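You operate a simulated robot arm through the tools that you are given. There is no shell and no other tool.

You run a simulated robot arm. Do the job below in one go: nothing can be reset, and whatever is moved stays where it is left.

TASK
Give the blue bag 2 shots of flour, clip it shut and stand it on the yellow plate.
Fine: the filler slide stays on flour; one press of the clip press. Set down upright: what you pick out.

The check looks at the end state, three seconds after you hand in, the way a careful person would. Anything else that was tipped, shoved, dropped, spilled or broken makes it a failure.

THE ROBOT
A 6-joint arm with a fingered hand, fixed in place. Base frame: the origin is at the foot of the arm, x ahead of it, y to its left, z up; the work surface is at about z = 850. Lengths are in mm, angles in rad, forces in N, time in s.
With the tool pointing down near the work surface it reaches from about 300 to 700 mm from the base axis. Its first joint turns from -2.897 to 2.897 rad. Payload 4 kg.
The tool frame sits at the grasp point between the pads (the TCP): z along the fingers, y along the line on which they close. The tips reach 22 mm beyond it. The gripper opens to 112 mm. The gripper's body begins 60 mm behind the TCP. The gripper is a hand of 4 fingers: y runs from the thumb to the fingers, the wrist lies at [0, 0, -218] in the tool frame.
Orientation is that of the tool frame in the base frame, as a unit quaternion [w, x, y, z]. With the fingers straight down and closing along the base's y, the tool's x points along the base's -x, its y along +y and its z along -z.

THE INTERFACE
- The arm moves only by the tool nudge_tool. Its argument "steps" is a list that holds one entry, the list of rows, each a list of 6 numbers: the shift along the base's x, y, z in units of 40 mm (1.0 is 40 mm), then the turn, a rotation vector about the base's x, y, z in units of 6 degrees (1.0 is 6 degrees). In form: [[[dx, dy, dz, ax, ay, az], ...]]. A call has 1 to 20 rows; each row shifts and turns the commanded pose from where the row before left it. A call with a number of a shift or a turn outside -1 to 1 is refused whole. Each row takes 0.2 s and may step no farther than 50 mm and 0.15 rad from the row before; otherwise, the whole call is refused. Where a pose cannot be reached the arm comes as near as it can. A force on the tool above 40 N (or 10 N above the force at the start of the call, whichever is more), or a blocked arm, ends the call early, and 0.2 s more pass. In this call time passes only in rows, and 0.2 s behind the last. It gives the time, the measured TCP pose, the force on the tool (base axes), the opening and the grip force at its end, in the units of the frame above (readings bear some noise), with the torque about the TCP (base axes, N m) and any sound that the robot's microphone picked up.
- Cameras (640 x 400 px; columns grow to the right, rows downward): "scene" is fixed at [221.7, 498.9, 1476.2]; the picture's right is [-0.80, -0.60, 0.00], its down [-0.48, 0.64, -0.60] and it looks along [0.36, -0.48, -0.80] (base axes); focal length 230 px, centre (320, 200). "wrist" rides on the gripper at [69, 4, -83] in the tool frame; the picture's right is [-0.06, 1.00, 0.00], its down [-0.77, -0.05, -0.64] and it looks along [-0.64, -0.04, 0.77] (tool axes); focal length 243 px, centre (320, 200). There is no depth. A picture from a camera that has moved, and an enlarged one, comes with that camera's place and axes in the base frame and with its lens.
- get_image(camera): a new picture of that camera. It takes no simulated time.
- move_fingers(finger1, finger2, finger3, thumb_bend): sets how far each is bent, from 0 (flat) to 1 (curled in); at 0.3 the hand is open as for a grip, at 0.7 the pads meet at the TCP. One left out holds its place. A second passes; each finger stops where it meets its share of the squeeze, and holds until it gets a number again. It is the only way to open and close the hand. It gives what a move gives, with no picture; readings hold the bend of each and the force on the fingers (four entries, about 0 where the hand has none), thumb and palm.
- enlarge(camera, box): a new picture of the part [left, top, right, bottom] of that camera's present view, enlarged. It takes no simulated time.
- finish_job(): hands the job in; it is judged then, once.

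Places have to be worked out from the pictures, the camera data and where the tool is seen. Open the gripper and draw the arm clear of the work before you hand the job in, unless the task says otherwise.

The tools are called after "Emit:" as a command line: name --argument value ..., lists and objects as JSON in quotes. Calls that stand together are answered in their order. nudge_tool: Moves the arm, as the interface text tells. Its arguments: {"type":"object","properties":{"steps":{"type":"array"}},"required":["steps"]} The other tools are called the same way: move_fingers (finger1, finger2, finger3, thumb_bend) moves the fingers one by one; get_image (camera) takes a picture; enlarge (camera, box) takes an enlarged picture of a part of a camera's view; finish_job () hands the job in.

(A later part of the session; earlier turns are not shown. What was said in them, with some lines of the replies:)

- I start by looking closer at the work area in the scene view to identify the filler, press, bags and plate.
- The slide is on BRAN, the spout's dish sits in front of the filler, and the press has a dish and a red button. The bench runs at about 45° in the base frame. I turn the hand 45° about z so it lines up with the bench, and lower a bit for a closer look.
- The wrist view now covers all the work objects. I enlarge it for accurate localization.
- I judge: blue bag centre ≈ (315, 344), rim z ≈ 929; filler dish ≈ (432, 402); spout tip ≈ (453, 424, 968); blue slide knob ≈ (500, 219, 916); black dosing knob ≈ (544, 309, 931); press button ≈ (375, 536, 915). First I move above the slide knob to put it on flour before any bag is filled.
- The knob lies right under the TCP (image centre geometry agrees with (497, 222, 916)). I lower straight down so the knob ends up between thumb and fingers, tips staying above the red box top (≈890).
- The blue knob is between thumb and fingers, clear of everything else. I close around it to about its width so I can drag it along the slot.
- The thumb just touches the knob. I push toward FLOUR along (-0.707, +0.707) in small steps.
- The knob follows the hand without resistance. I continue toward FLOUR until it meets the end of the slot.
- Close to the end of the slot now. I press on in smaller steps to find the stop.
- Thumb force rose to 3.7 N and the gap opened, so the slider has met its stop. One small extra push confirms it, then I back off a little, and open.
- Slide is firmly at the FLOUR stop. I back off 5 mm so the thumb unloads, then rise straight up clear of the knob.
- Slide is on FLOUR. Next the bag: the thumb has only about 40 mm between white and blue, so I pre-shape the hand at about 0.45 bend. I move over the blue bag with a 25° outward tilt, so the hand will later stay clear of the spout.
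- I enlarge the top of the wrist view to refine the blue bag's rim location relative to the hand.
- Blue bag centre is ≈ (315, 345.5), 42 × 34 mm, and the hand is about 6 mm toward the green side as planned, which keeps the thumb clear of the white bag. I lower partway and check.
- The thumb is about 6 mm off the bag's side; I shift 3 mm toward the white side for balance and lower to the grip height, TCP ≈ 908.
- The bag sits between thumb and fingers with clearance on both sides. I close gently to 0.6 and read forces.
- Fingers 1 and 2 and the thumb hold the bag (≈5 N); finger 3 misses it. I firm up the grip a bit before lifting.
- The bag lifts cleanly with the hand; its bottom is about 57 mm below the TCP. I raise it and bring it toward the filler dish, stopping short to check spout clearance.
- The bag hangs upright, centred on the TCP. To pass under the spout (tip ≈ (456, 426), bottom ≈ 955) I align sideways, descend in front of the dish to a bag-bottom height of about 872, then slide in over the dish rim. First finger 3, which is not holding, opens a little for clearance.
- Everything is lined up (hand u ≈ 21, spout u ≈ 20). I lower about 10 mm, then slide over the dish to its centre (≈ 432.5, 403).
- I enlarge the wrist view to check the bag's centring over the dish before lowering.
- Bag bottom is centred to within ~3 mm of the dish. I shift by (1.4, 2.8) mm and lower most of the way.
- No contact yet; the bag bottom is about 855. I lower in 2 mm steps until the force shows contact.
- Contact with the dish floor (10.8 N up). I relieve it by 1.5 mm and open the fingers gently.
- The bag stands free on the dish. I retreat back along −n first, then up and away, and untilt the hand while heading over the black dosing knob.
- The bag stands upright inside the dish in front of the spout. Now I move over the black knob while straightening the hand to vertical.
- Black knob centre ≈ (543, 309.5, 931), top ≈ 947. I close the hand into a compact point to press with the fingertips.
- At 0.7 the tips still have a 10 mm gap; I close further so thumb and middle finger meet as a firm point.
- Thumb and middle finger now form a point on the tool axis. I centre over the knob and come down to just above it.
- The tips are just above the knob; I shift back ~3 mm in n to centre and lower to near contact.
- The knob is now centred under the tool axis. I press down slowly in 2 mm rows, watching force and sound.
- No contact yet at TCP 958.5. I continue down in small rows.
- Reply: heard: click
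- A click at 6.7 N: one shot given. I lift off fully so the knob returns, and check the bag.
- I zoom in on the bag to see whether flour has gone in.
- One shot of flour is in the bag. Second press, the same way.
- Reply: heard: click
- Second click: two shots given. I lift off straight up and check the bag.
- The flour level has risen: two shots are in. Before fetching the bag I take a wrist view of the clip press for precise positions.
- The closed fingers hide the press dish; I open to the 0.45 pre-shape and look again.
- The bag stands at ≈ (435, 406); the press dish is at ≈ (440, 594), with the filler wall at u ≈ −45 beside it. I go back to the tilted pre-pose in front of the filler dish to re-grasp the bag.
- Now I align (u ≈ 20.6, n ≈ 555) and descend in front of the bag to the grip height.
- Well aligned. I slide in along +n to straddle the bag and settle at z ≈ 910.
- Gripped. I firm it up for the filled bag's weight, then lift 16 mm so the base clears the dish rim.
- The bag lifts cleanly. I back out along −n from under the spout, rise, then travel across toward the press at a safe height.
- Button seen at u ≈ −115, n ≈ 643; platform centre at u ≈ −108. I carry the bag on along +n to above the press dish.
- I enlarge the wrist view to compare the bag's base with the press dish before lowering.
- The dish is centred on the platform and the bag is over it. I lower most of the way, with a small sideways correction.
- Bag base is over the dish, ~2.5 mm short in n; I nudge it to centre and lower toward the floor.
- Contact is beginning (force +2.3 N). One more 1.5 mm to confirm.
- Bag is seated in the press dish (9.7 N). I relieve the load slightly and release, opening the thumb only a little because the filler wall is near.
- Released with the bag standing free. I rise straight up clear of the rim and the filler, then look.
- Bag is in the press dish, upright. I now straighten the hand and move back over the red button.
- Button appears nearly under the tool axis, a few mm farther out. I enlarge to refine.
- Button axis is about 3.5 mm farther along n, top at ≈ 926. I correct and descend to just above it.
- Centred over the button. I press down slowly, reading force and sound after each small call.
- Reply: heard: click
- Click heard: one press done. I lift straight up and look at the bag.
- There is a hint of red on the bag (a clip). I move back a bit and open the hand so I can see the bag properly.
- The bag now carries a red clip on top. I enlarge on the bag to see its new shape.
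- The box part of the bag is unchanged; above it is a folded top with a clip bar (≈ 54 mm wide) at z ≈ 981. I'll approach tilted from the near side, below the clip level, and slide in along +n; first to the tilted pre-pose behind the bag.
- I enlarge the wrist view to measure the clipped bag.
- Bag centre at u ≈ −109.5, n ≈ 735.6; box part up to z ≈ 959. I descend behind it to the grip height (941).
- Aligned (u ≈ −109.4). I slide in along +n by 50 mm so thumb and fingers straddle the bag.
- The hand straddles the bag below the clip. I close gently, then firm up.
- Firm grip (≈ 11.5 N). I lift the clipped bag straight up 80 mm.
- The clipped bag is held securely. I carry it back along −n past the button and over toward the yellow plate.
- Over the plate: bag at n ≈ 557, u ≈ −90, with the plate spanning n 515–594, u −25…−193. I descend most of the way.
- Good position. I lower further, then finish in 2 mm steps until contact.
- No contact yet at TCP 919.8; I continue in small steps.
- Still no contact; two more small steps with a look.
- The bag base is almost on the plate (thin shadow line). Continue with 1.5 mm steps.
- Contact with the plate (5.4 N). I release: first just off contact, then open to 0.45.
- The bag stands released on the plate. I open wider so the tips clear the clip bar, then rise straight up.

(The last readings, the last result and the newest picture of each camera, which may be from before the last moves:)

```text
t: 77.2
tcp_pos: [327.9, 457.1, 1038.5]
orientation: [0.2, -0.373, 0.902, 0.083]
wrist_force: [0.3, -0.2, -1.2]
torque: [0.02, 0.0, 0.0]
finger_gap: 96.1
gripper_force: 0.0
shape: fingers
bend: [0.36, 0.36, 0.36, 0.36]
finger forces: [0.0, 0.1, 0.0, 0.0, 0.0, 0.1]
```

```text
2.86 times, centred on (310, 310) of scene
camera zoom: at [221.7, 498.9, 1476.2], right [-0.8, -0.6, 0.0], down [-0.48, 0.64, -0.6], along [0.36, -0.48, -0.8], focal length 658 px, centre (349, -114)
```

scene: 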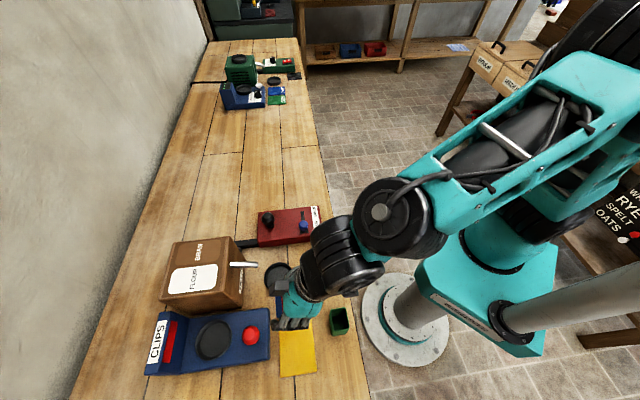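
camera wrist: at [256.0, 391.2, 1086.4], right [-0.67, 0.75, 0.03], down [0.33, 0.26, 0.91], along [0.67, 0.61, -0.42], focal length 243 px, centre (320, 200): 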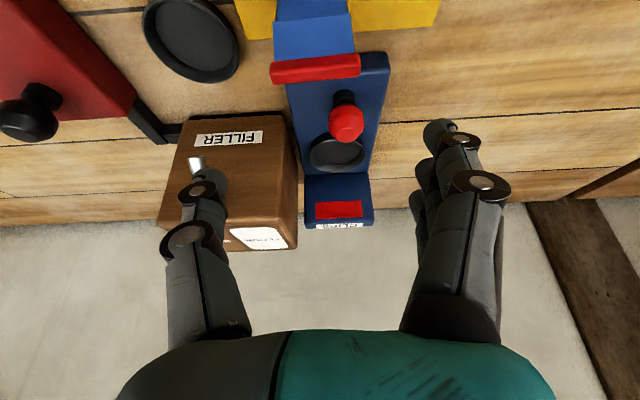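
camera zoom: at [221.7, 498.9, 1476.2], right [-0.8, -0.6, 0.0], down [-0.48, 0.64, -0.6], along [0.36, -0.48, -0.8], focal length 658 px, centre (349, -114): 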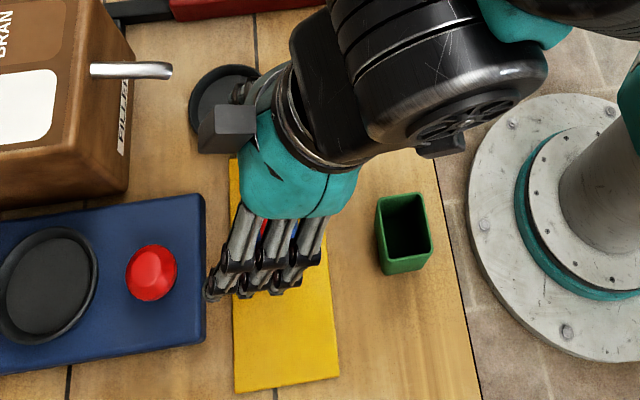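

The hand is clear above the bag. I rise further and draw back toward the start pose, straightening the hand, to get a clean view.

Emit:
nudge_tool --steps '[[[0, 0, 0.9, 0, 0, 0], [0, 0, 0.9, 0, 0, 0], [-0.05, -0.8, 0.6, -0.59, 0.59, 0], [-0.05, -0.8, 0.6, -0.59, 0.59, 0], [-0.05, -0.8, 0.6, -0.59, 0.59, 0], [-0.05, -0.8, 0.6, -0.59, 0.59, 0], [-0.05, -0.8, 0.4, -0.59, 0.59, 0], [-0.05, -0.8, 0.2, 0, 0, 0]]]'

Emit:
get_image --camera "scene"

Emit:
enlarge --camera "scene" --box '[140, 190, 380, 385]'

Emit:
get_image --camera "wrist"

```text
t: 79.0
tcp_pos: [319.6, 262.4, 1231.4]
orientation: [0.0, -0.384, 0.924, -0.001]
wrist_force: [0.4, 0.4, 0.0]
torque: [-0.01, -0.02, 0.0]
finger_gap: 96.0
gripper_force: 0.1
shape: fingers
bend: [0.36, 0.36, 0.36, 0.36]
finger forces: [0.0, 0.1, 0.0, 0.0, 0.1, 0.0]
```

```text
taken
```

scene: 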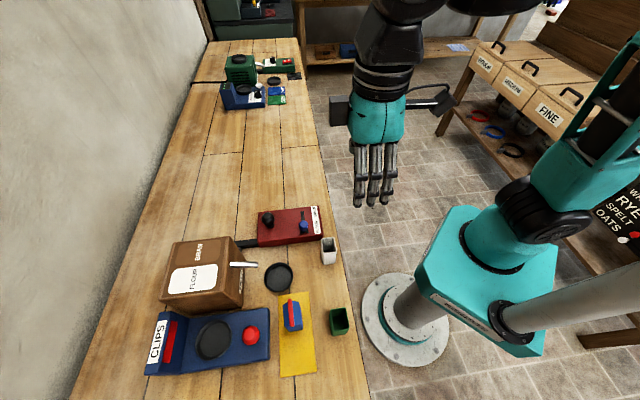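

```text
2.05 times, centred on (260, 288) of scene
camera zoom: at [221.7, 498.9, 1476.2], right [-0.8, -0.6, 0.0], down [-0.48, 0.64, -0.6], along [0.36, -0.48, -0.8], focal length 473 px, centre (443, 20)
```

zoom: 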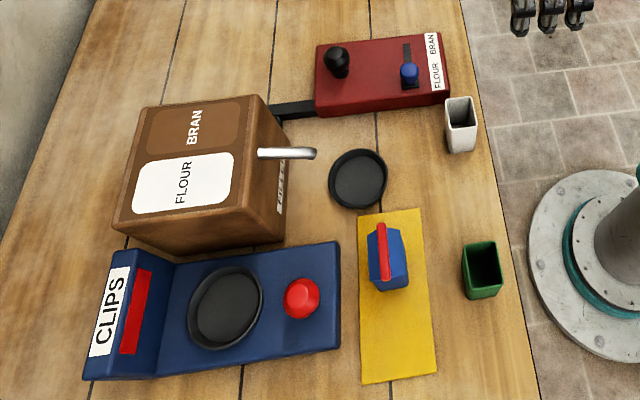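

```text
taken
camera wrist: at [266.8, 217.4, 1316.5], right [-0.66, 0.75, 0.0], down [0.58, 0.51, 0.64], along [0.48, 0.42, -0.77], focal length 243 px, centre (320, 200)
```

wrist: 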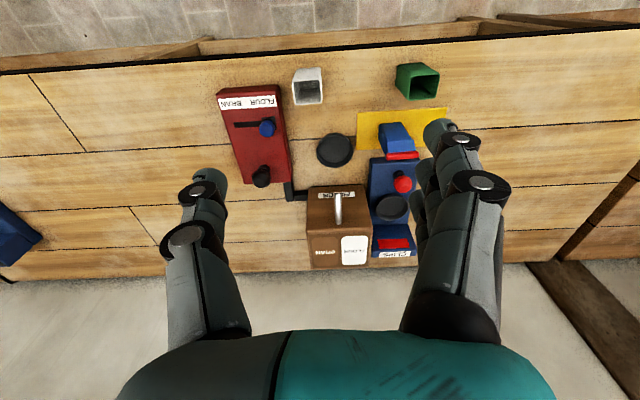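

Everything looks right: the clipped blue bag stands on the plate, the slide is on FLOUR, and the white and green bags are where they were. I take a last close look and open the hand fully.

Emit:
move_fingers --finger1 0.3 --finger2 0.3 --finger3 0.3 --thumb_bend 0.3

Emit:
enlarge --camera "scene" --box '[250, 250, 360, 385]'

Emit:
enlarge --camera "wrist" --box '[340, 50, 460, 180]'

```text
t: 80.0
tcp_pos: [318.5, 263.4, 1232.6]
orientation: [0.0, -0.383, 0.924, 0.001]
wrist_force: [0.1, -0.4, -0.6]
torque: [-0.01, 0.01, 0.01]
finger_gap: 112.7
gripper_force: 0.0
shape: fingers
bend: [0.3, 0.3, 0.3, 0.3]
finger forces: [0.0, 0.0, 0.0, 0.0, 0.0, 0.0]
```

```text
2.96 times, centred on (305, 318) of scene
camera zoom: at [221.7, 498.9, 1476.2], right [-0.8, -0.6, 0.0], down [-0.48, 0.64, -0.6], along [0.36, -0.48, -0.8], focal length 683 px, centre (364, -148)
```

zoom: 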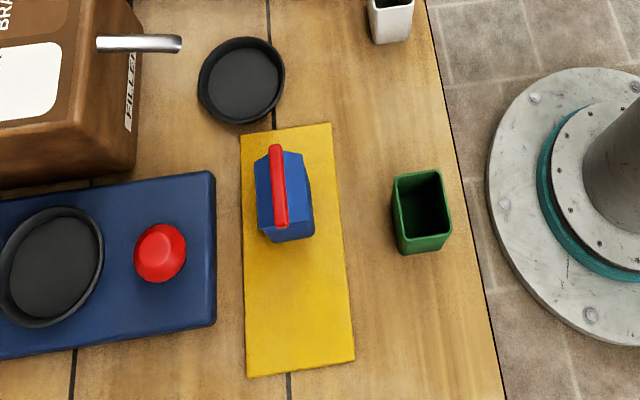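

```text
3.08 times, centred on (400, 115) of wrist
camera zoom: at [266.8, 217.7, 1316.3], right [-0.66, 0.75, 0.0], down [0.58, 0.51, 0.64], along [0.48, 0.42, -0.77], focal length 746 px, centre (74, 462)
```

zoom: 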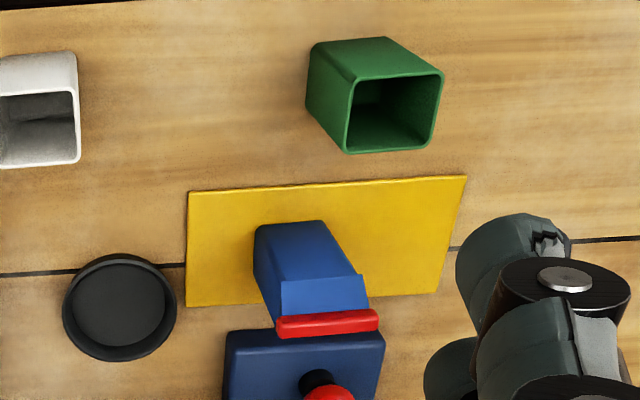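

The blue bag has its two shots of flour, is clipped, and stands upright within the yellow plate. The hand is open and clear and nothing else has moved, so I hand the job in.

Emit:
finish_job

```text
The job is handed in.
```

The blue bag has two shots of flour, is clipped shut, and stands upright on the yellow plate. I've handed the job in.

- **Filling:** I moved the filler slide from BRAN to FLOUR and left it there. The dosing knob clicked twice, and I saw the flour level rise in the bag after each press.
- **Clipping:** I pressed the clip press once. It clicked, and the bag now has a red clip across its folded top.
- **Surroundings:** In the last pictures the white and green bags are where they started, and nothing looks spilled or tipped. The hand is open and drawn back from the bench.

The spout ended slightly short of the bag when the bag stood in the filler dish. The flour still went into the bag, and I saw none on the dish or bench.
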